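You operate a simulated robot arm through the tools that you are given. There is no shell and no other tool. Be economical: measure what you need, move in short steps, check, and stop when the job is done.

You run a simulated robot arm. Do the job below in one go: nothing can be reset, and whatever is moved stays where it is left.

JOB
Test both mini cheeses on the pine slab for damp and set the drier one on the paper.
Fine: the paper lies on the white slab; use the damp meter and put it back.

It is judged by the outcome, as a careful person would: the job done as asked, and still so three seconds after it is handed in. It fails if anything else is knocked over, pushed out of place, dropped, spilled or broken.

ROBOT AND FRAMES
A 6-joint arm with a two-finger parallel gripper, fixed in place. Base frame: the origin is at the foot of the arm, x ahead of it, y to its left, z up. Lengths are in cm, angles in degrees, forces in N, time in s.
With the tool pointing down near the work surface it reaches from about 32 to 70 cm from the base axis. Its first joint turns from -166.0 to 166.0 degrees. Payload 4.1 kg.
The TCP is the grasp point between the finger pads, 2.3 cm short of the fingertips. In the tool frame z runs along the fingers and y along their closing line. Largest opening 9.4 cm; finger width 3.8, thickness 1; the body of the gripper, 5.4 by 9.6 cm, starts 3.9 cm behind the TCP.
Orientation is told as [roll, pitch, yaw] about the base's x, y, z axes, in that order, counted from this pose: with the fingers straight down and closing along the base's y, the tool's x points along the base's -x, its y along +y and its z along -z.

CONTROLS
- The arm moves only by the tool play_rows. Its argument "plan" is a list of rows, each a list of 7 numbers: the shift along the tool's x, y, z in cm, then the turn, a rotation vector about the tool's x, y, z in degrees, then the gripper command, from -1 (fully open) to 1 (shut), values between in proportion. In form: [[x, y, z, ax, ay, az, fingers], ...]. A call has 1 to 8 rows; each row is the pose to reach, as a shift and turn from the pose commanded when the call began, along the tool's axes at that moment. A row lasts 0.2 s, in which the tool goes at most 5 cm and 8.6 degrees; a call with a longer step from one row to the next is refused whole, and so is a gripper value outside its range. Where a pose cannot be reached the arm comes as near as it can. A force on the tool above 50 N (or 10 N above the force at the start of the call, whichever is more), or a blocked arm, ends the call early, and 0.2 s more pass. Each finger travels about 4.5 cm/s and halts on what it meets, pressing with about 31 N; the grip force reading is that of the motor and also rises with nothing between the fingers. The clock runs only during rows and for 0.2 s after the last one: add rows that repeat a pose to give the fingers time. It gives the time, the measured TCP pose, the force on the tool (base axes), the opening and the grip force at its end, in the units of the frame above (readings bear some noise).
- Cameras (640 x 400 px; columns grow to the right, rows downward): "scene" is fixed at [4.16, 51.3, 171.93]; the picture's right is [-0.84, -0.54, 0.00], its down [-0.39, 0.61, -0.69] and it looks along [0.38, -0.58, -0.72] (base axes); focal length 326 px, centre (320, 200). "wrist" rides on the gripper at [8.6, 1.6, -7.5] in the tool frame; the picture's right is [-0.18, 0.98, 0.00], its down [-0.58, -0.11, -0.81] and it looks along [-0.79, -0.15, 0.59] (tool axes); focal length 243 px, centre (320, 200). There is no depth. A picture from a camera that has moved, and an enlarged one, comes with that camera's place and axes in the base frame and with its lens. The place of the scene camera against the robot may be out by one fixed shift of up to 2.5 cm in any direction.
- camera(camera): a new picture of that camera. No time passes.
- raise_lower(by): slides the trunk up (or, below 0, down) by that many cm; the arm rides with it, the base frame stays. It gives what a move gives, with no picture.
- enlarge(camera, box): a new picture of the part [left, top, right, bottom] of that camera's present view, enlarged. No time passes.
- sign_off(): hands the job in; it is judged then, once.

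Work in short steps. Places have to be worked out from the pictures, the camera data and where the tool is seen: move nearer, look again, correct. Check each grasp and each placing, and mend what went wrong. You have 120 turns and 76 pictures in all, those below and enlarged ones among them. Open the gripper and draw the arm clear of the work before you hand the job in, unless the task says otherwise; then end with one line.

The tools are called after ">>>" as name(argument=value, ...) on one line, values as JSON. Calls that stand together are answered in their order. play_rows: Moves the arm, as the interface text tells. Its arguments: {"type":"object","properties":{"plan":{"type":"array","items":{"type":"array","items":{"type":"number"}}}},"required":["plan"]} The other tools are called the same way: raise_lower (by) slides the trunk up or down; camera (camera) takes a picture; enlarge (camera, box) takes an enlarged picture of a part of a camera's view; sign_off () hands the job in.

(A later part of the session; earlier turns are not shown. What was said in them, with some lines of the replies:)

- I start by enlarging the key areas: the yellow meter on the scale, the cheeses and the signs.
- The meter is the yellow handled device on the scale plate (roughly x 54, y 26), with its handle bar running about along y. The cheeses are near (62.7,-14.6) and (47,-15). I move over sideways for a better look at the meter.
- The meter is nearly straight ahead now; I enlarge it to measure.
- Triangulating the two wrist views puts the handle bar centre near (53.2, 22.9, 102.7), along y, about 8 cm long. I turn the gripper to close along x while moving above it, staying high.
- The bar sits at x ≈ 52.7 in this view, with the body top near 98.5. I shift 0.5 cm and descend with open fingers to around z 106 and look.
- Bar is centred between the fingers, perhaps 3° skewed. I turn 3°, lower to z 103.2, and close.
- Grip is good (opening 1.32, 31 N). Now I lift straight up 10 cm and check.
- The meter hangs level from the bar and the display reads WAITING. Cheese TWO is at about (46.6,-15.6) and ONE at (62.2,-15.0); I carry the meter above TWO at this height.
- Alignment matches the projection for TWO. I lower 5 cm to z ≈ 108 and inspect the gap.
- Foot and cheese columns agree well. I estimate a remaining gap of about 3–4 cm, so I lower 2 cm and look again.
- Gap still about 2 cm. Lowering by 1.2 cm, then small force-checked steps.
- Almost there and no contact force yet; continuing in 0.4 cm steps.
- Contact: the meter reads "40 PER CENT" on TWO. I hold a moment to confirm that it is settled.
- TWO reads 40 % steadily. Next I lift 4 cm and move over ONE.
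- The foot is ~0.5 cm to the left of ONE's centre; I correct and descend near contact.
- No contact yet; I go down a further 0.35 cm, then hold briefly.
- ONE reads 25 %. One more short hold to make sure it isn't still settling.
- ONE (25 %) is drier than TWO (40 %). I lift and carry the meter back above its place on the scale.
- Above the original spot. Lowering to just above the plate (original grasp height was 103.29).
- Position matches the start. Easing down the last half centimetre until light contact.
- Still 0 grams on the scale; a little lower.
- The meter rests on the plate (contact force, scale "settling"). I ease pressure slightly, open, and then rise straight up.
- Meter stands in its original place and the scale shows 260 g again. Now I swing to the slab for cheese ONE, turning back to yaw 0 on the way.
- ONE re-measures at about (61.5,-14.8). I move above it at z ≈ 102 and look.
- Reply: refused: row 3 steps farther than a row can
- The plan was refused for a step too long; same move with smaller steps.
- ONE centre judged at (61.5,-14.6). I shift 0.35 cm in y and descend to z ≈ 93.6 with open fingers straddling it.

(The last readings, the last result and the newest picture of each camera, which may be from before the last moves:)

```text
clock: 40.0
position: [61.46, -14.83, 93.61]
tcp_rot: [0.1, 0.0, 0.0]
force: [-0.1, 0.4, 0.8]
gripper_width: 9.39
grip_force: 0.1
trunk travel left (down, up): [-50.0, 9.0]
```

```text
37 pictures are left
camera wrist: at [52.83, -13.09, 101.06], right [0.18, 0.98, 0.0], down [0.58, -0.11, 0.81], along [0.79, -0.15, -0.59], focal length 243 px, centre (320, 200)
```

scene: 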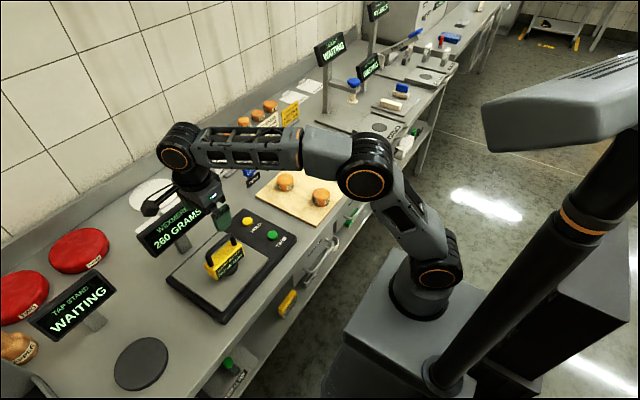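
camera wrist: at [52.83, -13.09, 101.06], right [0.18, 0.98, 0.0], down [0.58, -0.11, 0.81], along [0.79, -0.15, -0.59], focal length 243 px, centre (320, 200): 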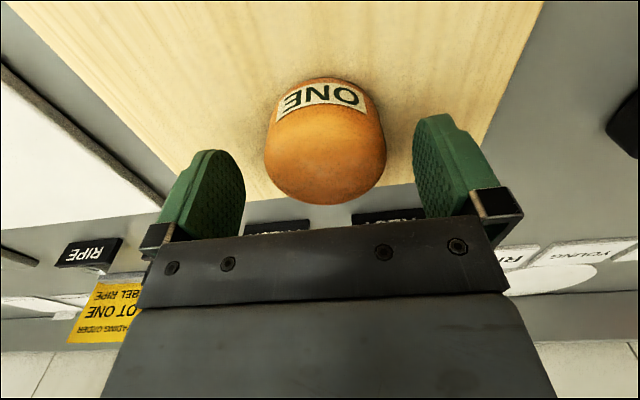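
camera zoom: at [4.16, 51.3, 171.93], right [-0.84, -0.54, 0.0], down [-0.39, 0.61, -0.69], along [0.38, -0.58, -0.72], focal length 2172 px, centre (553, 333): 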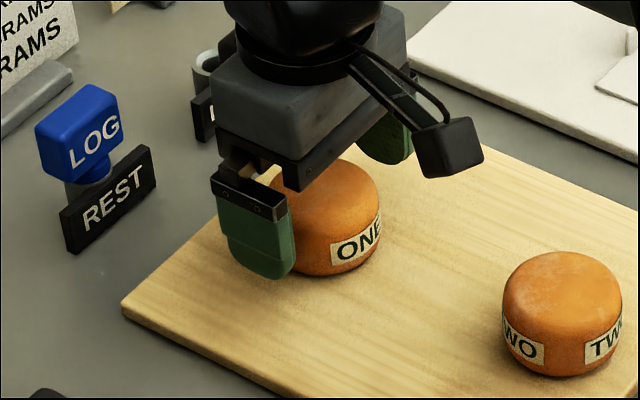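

Well centred. Lowering 0.8 cm more for a deeper hold, watching the force.

>>> play_rows(plan=[[0, 0, 0.3, 0, 0, 0, -1], [0, 0, 0.6, 0, 0, 0, -1], [0, 0, 0.8, 0, 0, 0, -1], [0, 0, 0.8, 0, 0, 0, -1]])

>>> camera(camera="wrist")

>>> enlarge(camera="scene", box=[250, 150, 320, 210])

```text
clock: 41.0
position: [61.48, -14.71, 92.8]
tcp_rot: [0.1, 0.0, 0.0]
force: [0.1, 0.6, -0.2]
gripper_width: 9.4
grip_force: 0.1
trunk travel left (down, up): [-50.0, 9.0]
```

```text
36 pictures are left
camera wrist: at [52.8, -13.03, 100.31], right [0.18, 0.98, 0.0], down [0.58, -0.11, 0.81], along [0.79, -0.15, -0.59], focal length 243 px, centre (320, 200)
```

wrist: 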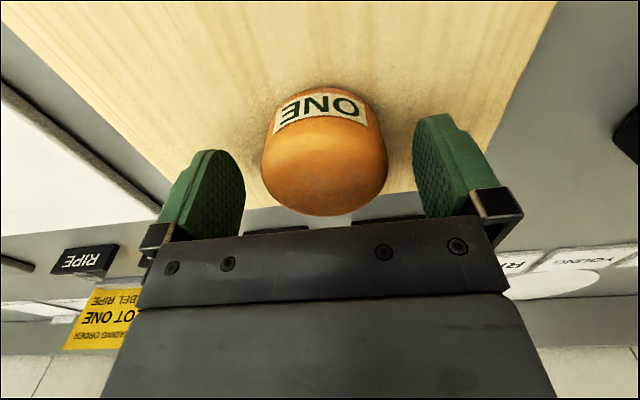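

```text
6.67 times, centred on (285, 180) of scene
camera zoom: at [4.16, 51.3, 171.93], right [-0.84, -0.54, 0.0], down [-0.39, 0.61, -0.69], along [0.38, -0.58, -0.72], focal length 2172 px, centre (553, 333)
```

zoom: 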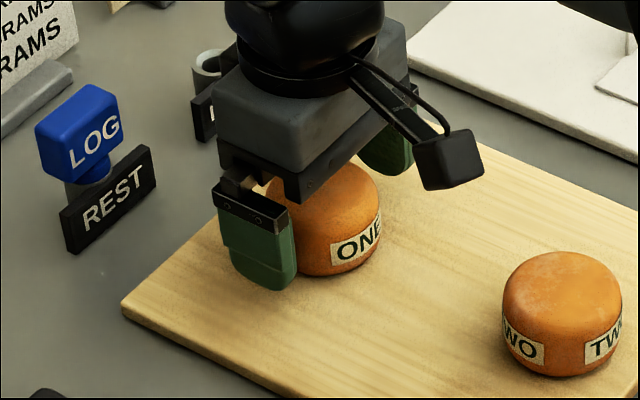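

Fingers straddle the cheese symmetrically and clear of the slab. Closing.

>>> play_rows(plan=[[0, 0, 0, 0, 0, 0, -0.4], [0, 0, 0, 0, 0, 0, 0], [0, 0, 0, 0, 0, 0, 0.4], [0, 0, 0, 0, 0, 0, 1], [0, 0, 0, 0, 0, 0, 1], [0, 0, 0, 0, 0, 0, 1]])

>>> play_rows(plan=[[0, 0, -0.7, 0, 0, 0, 1], [0, 0, -2, 0, 0, 0, 1], [0, 0, -5, 0, 0, 0, 1], [0, 0, -9, 0, 0, 0, 1], [0, 0, -9, 0, 0, 0, 1]])

>>> camera(camera="wrist")

>>> enlarge(camera="scene", box=[240, 100, 380, 220])

```text
clock: 42.4
position: [61.48, -14.85, 92.89]
tcp_rot: [0.0, 0.0, 0.1]
force: [0.0, 0.0, -0.1]
gripper_width: 5.94
grip_force: 30.2
trunk travel left (down, up): [-50.0, 9.0]
```

```text
clock: 43.6
position: [61.29, -14.89, 101.94]
tcp_rot: [-0.1, 0.1, -0.1]
force: [-0.1, -0.3, -0.9]
gripper_width: 5.94
grip_force: 31.2
trunk travel left (down, up): [-50.0, 9.0]
```

```text
34 pictures are left
camera wrist: at [52.74, -13.1, 109.38], right [0.18, 0.98, 0.0], down [0.58, -0.11, 0.81], along [0.79, -0.15, -0.59], focal length 243 px, centre (320, 200)
```

wrist: 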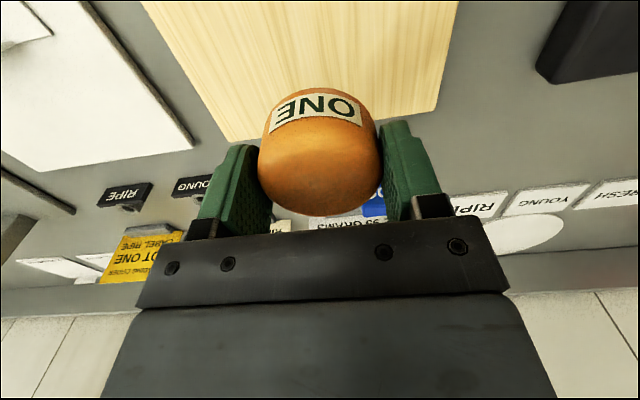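

```text
3.33 times, centred on (310, 160) of scene
camera zoom: at [4.16, 51.3, 171.93], right [-0.84, -0.54, 0.0], down [-0.39, 0.61, -0.69], along [0.38, -0.58, -0.72], focal length 1086 px, centre (353, 333)
```

zoom: 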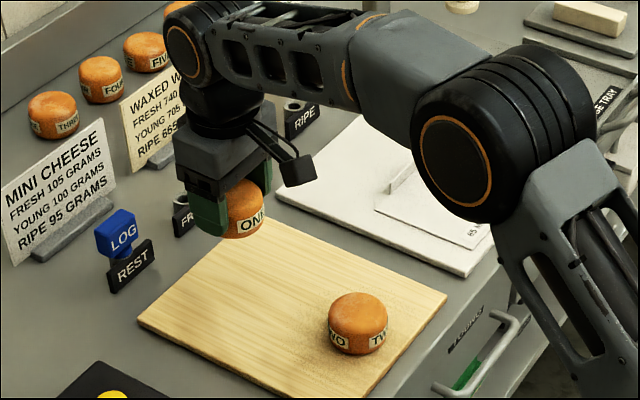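

ONE is held firmly (5.94 cm). I raise and back off to a viewpoint behind the paper.

>>> play_rows(plan=[[0, 0, -4, 0, 0, 0, 1], [3, -3, -6, 0, 0, 0, 1], [6, -6.5, -7, 0, 0, 0, 1], [9, -10, -8, 0, 0, 0, 1], [12, -13.5, -8, 0, 0, 0, 1], [15, -17, -8, 0, 0, 0, 1], [18, -20.5, -8, 0, 0, 0, 1], [20.5, -24, -8, 0, 0, 0, 1]])

>>> camera(camera="wrist")

>>> enlarge(camera="scene", box=[270, 90, 410, 210])

```text
clock: 45.4
position: [40.89, -38.86, 109.79]
tcp_rot: [0.0, 0.0, 0.0]
force: [0.5, 0.7, -0.5]
gripper_width: 5.91
grip_force: 30.4
trunk travel left (down, up): [-50.0, 9.0]
```

```text
32 pictures are left
camera wrist: at [32.21, -37.08, 117.3], right [0.18, 0.98, 0.0], down [0.58, -0.11, 0.81], along [0.79, -0.15, -0.59], focal length 243 px, centre (320, 200)
```

wrist: 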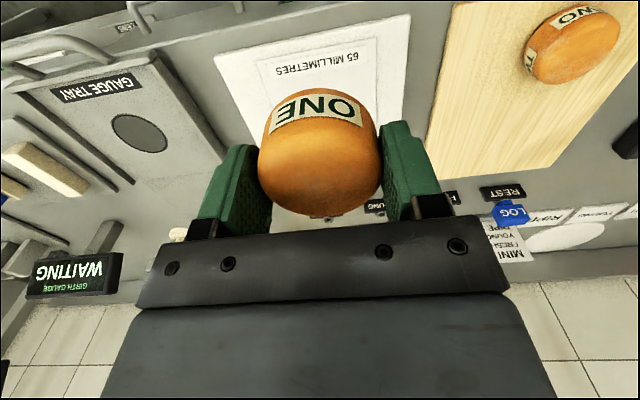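

```text
3.33 times, centred on (340, 150) of scene
camera zoom: at [4.16, 51.3, 171.93], right [-0.84, -0.54, 0.0], down [-0.39, 0.61, -0.69], along [0.38, -0.58, -0.72], focal length 1086 px, centre (253, 367)
```

zoom: 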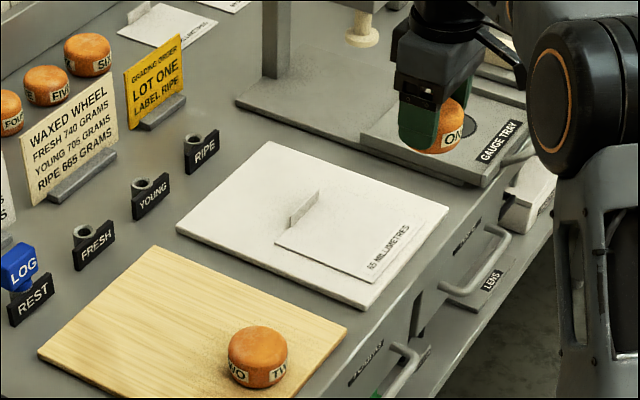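

Two views agree: paper spans x 43–56, y −46…−33.5, with its little tab at the far edge x≈56. I go above (48.8,-39.7) and down to z ≈ 95.

>>> play_rows(plan=[[-3, -0.4, 0, 0, 0, 0, 1], [-6.5, -0.85, 1, 0, 0, 0, 1], [-7.9, -0.85, 4, 0, 0, 0, 1], [-7.9, -0.85, 8, 0, 0, 0, 1], [-7.9, -0.85, 12, 0, 0, 0, 1], [-7.9, -0.85, 14.6, 0, 0, 0, 1], [-7.9, -0.85, 14.6, 0, 0, 0, 1]])

>>> camera(camera="wrist")

>>> enlarge(camera="scene", box=[310, 110, 410, 190])

```text
clock: 47.0
position: [48.81, -39.55, 95.25]
tcp_rot: [0.1, -0.1, 0.0]
force: [0.1, 0.2, -0.8]
gripper_width: 5.91
grip_force: 30.7
trunk travel left (down, up): [-50.0, 9.0]
```

```text
30 pictures are left
camera wrist: at [40.24, -37.93, 102.75], right [0.18, 0.98, 0.0], down [0.58, -0.11, 0.81], along [0.79, -0.15, -0.59], focal length 243 px, centre (320, 200)
```

wrist: 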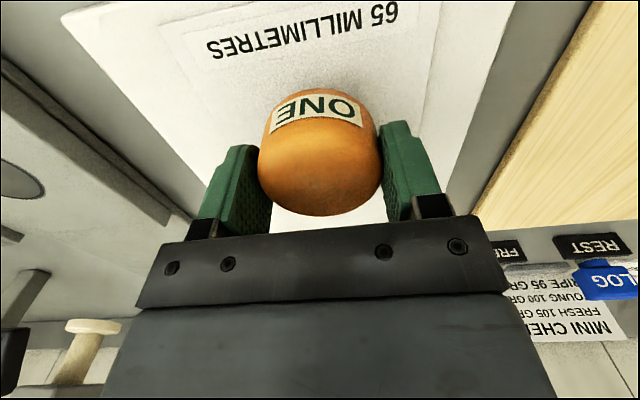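

```text
5.00 times, centred on (360, 150) of scene
camera zoom: at [4.16, 51.3, 171.93], right [-0.84, -0.54, 0.0], down [-0.39, 0.61, -0.69], along [0.38, -0.58, -0.72], focal length 1629 px, centre (120, 450)
```

zoom: 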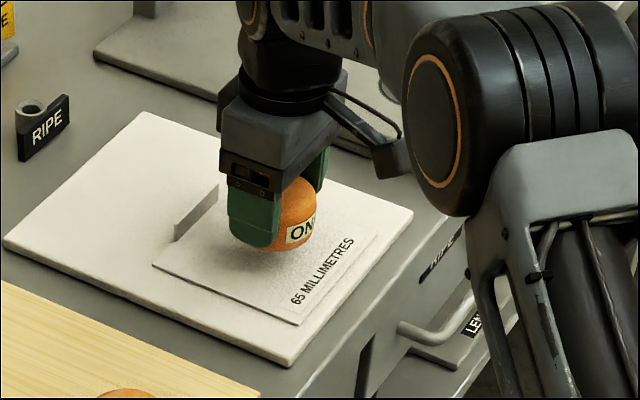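

Good placement; I nudge 0.7 cm toward the far side to centre on the paper, and lower toward contact.

>>> play_rows(plan=[[-0.4, 0, 0.6, 0, 0, 0, 1], [-0.7, 0, 1.2, 0, 0, 0, 1], [-0.7, 0, 1.7, 0, 0, 0, 1], [-0.7, 0, 1.7, 0, 0, 0, 1]])

>>> enlarge(camera="scene", box=[310, 110, 410, 190])

```text
clock: 48.0
position: [49.42, -39.67, 93.61]
tcp_rot: [0.0, -0.1, 0.0]
force: [0.3, -0.1, -1.2]
gripper_width: 5.92
grip_force: 31.1
trunk travel left (down, up): [-50.0, 9.0]
```

```text
5.00 times, centred on (360, 150) of scene
camera zoom: at [4.16, 51.3, 171.93], right [-0.84, -0.54, 0.0], down [-0.39, 0.61, -0.69], along [0.38, -0.58, -0.72], focal length 1629 px, centre (120, 450)
```

zoom: 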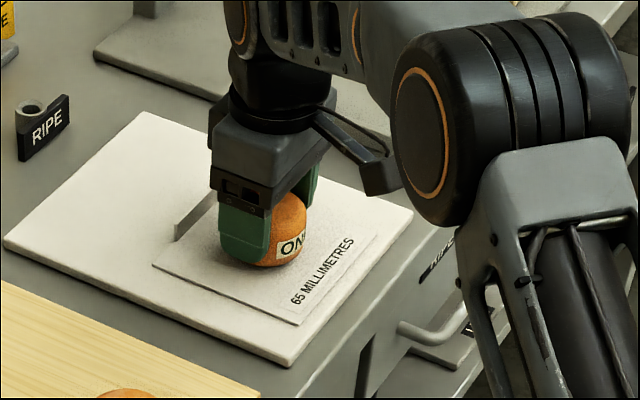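

Nicely centred, close to the paper. Small steps until contact.

>>> play_rows(plan=[[0, 0, 0.15, 0, 0, 0, 1], [0, 0, 0.3, 0, 0, 0, 1], [0, 0, 0.3, 0, 0, 0, 1]])

>>> play_rows(plan=[[0, 0, 0.1, 0, 0, 0, 1], [0, 0, 0.2, 0, 0, 0, 1], [0, 0, 0.2, 0, 0, 0, 1]])

```text
clock: 48.8
position: [49.55, -39.66, 93.16]
tcp_rot: [0.0, 0.0, 0.0]
force: [-0.1, -0.9, -0.6]
gripper_width: 5.93
grip_force: 30.2
trunk travel left (down, up): [-50.0, 9.0]
```

```text
clock: 49.6
position: [49.48, -39.64, 93.07]
tcp_rot: [-0.1, -0.1, 0.0]
force: [0.7, -0.3, 5.6]
gripper_width: 5.94
grip_force: 31.2
trunk travel left (down, up): [-50.0, 9.0]
```

Contact felt (≈6 N). I open the fingers moderately and rise straight up.

>>> play_rows(plan=[[0, 0, -0.05, 0, 0, 0, 0.2], [0, 0, -0.05, 0, 0, 0, -0.4], [0, 0, -0.05, 0, 0, 0, -0.9], [0, 0, -0.05, 0, 0, 0, -0.9], [0, 0, -0.05, 0, 0, 0, -0.9]])

>>> camera(camera="wrist")

```text
clock: 50.8
position: [49.5, -39.57, 93.03]
tcp_rot: [0.1, 0.1, -0.1]
force: [-0.1, -0.2, -0.5]
gripper_width: 8.92
grip_force: 0.1
trunk travel left (down, up): [-50.0, 9.0]
```

```text
27 pictures are left
camera wrist: at [40.87, -37.87, 100.57], right [0.18, 0.98, 0.0], down [0.58, -0.11, 0.81], along [0.79, -0.15, -0.59], focal length 243 px, centre (320, 200)
```

wrist: 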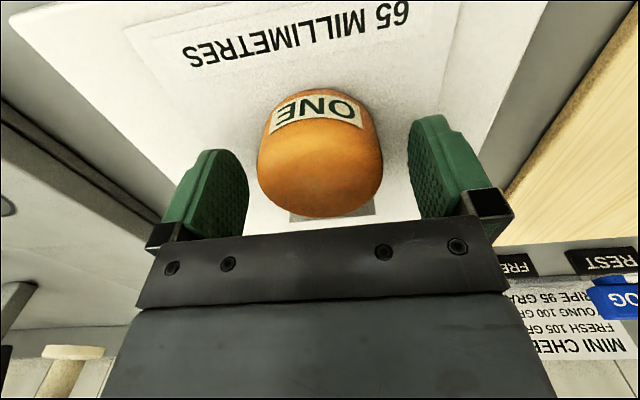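

Fingers are clear on both sides and the cheese sits on the paper. Rising and backing off.

>>> play_rows(plan=[[0, 0, -2, 0, 0, 0, -0.9], [0, 0, -5, 0, 0, 0, -0.9], [0, 0, -9, 0, 0, 0, -0.9], [0, 0, -13, 0, 0, 0, -1], [2, 0, -17, 0, 0, 0, -1], [5, 2, -20, 0, 0, 0, -1], [8, 5, -22, 0, 0, 0, -1], [11, 8, -22, 0, 0, 0, -1]])

>>> play_rows(plan=[[0, 4.5, 0, 0, 0, 0, -1], [0, 9, 0, 0, 0, 0, -1], [0, 13.5, 0, 0, 0, 0, -1], [0, 16.5, 0, 0, 0, 0, -1], [0, 16.5, 0, 0, 0, 0, -1]])

>>> camera(camera="scene")

>>> enlarge(camera="scene", box=[250, 110, 410, 220])

>>> enlarge(camera="scene", box=[150, 180, 290, 300])

```text
clock: 52.6
position: [38.43, -31.45, 115.2]
tcp_rot: [0.0, 0.0, -0.1]
force: [-0.4, -1.0, 0.6]
gripper_width: 9.4
grip_force: 0.0
trunk travel left (down, up): [-50.0, 9.0]
```

```text
clock: 53.8
position: [38.61, -15.03, 115.05]
tcp_rot: [0.1, -0.1, 0.0]
force: [-0.3, 0.1, 0.0]
gripper_width: 9.41
grip_force: 0.1
trunk travel left (down, up): [-50.0, 9.0]
```

```text
26 pictures are left
```

scene: 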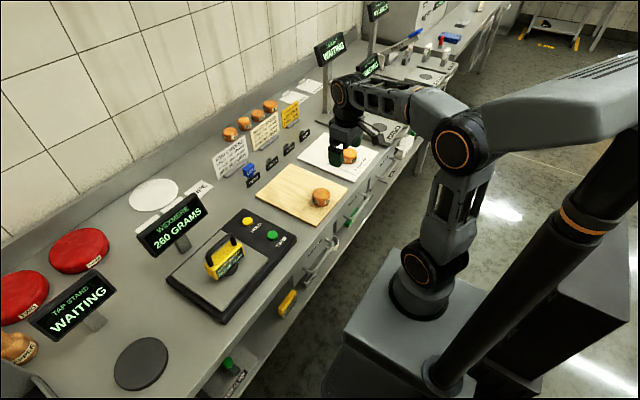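

```text
3.64 times, centred on (330, 165) of scene
camera zoom: at [4.16, 51.3, 171.93], right [-0.84, -0.54, 0.0], down [-0.39, 0.61, -0.69], along [0.38, -0.58, -0.72], focal length 1185 px, centre (284, 327)
```

zoom: 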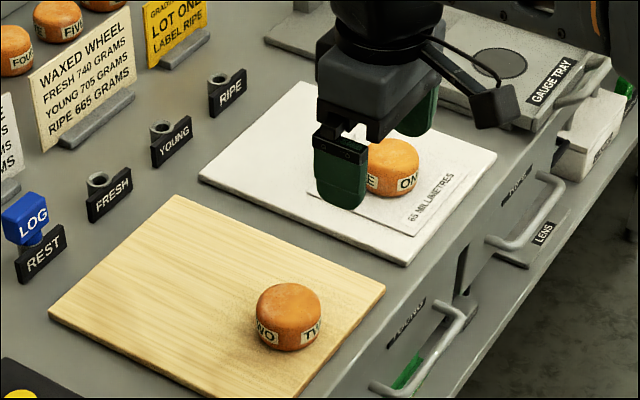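

```text
3.33 times, centred on (220, 240) of scene
camera zoom: at [4.16, 51.3, 171.93], right [-0.84, -0.54, 0.0], down [-0.39, 0.61, -0.69], along [0.38, -0.58, -0.72], focal length 1086 px, centre (653, 67)
```

zoom: 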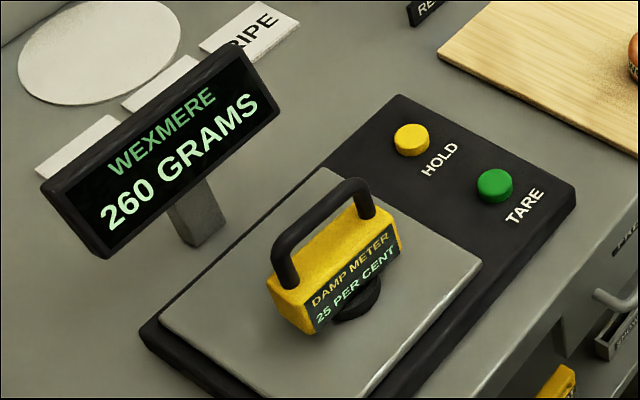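

ONE sits on the paper, TWO is untouched on the pine slab, the meter is back on the scale plate (260 g), and the gripper is open and clear. Handing in.

>>> sign_off()

```text
The job is handed in.
```

Mini cheese ONE tested drier (25 % against 40 % for TWO), so it is now on the paper, and the damp meter is back where it was on the scale.
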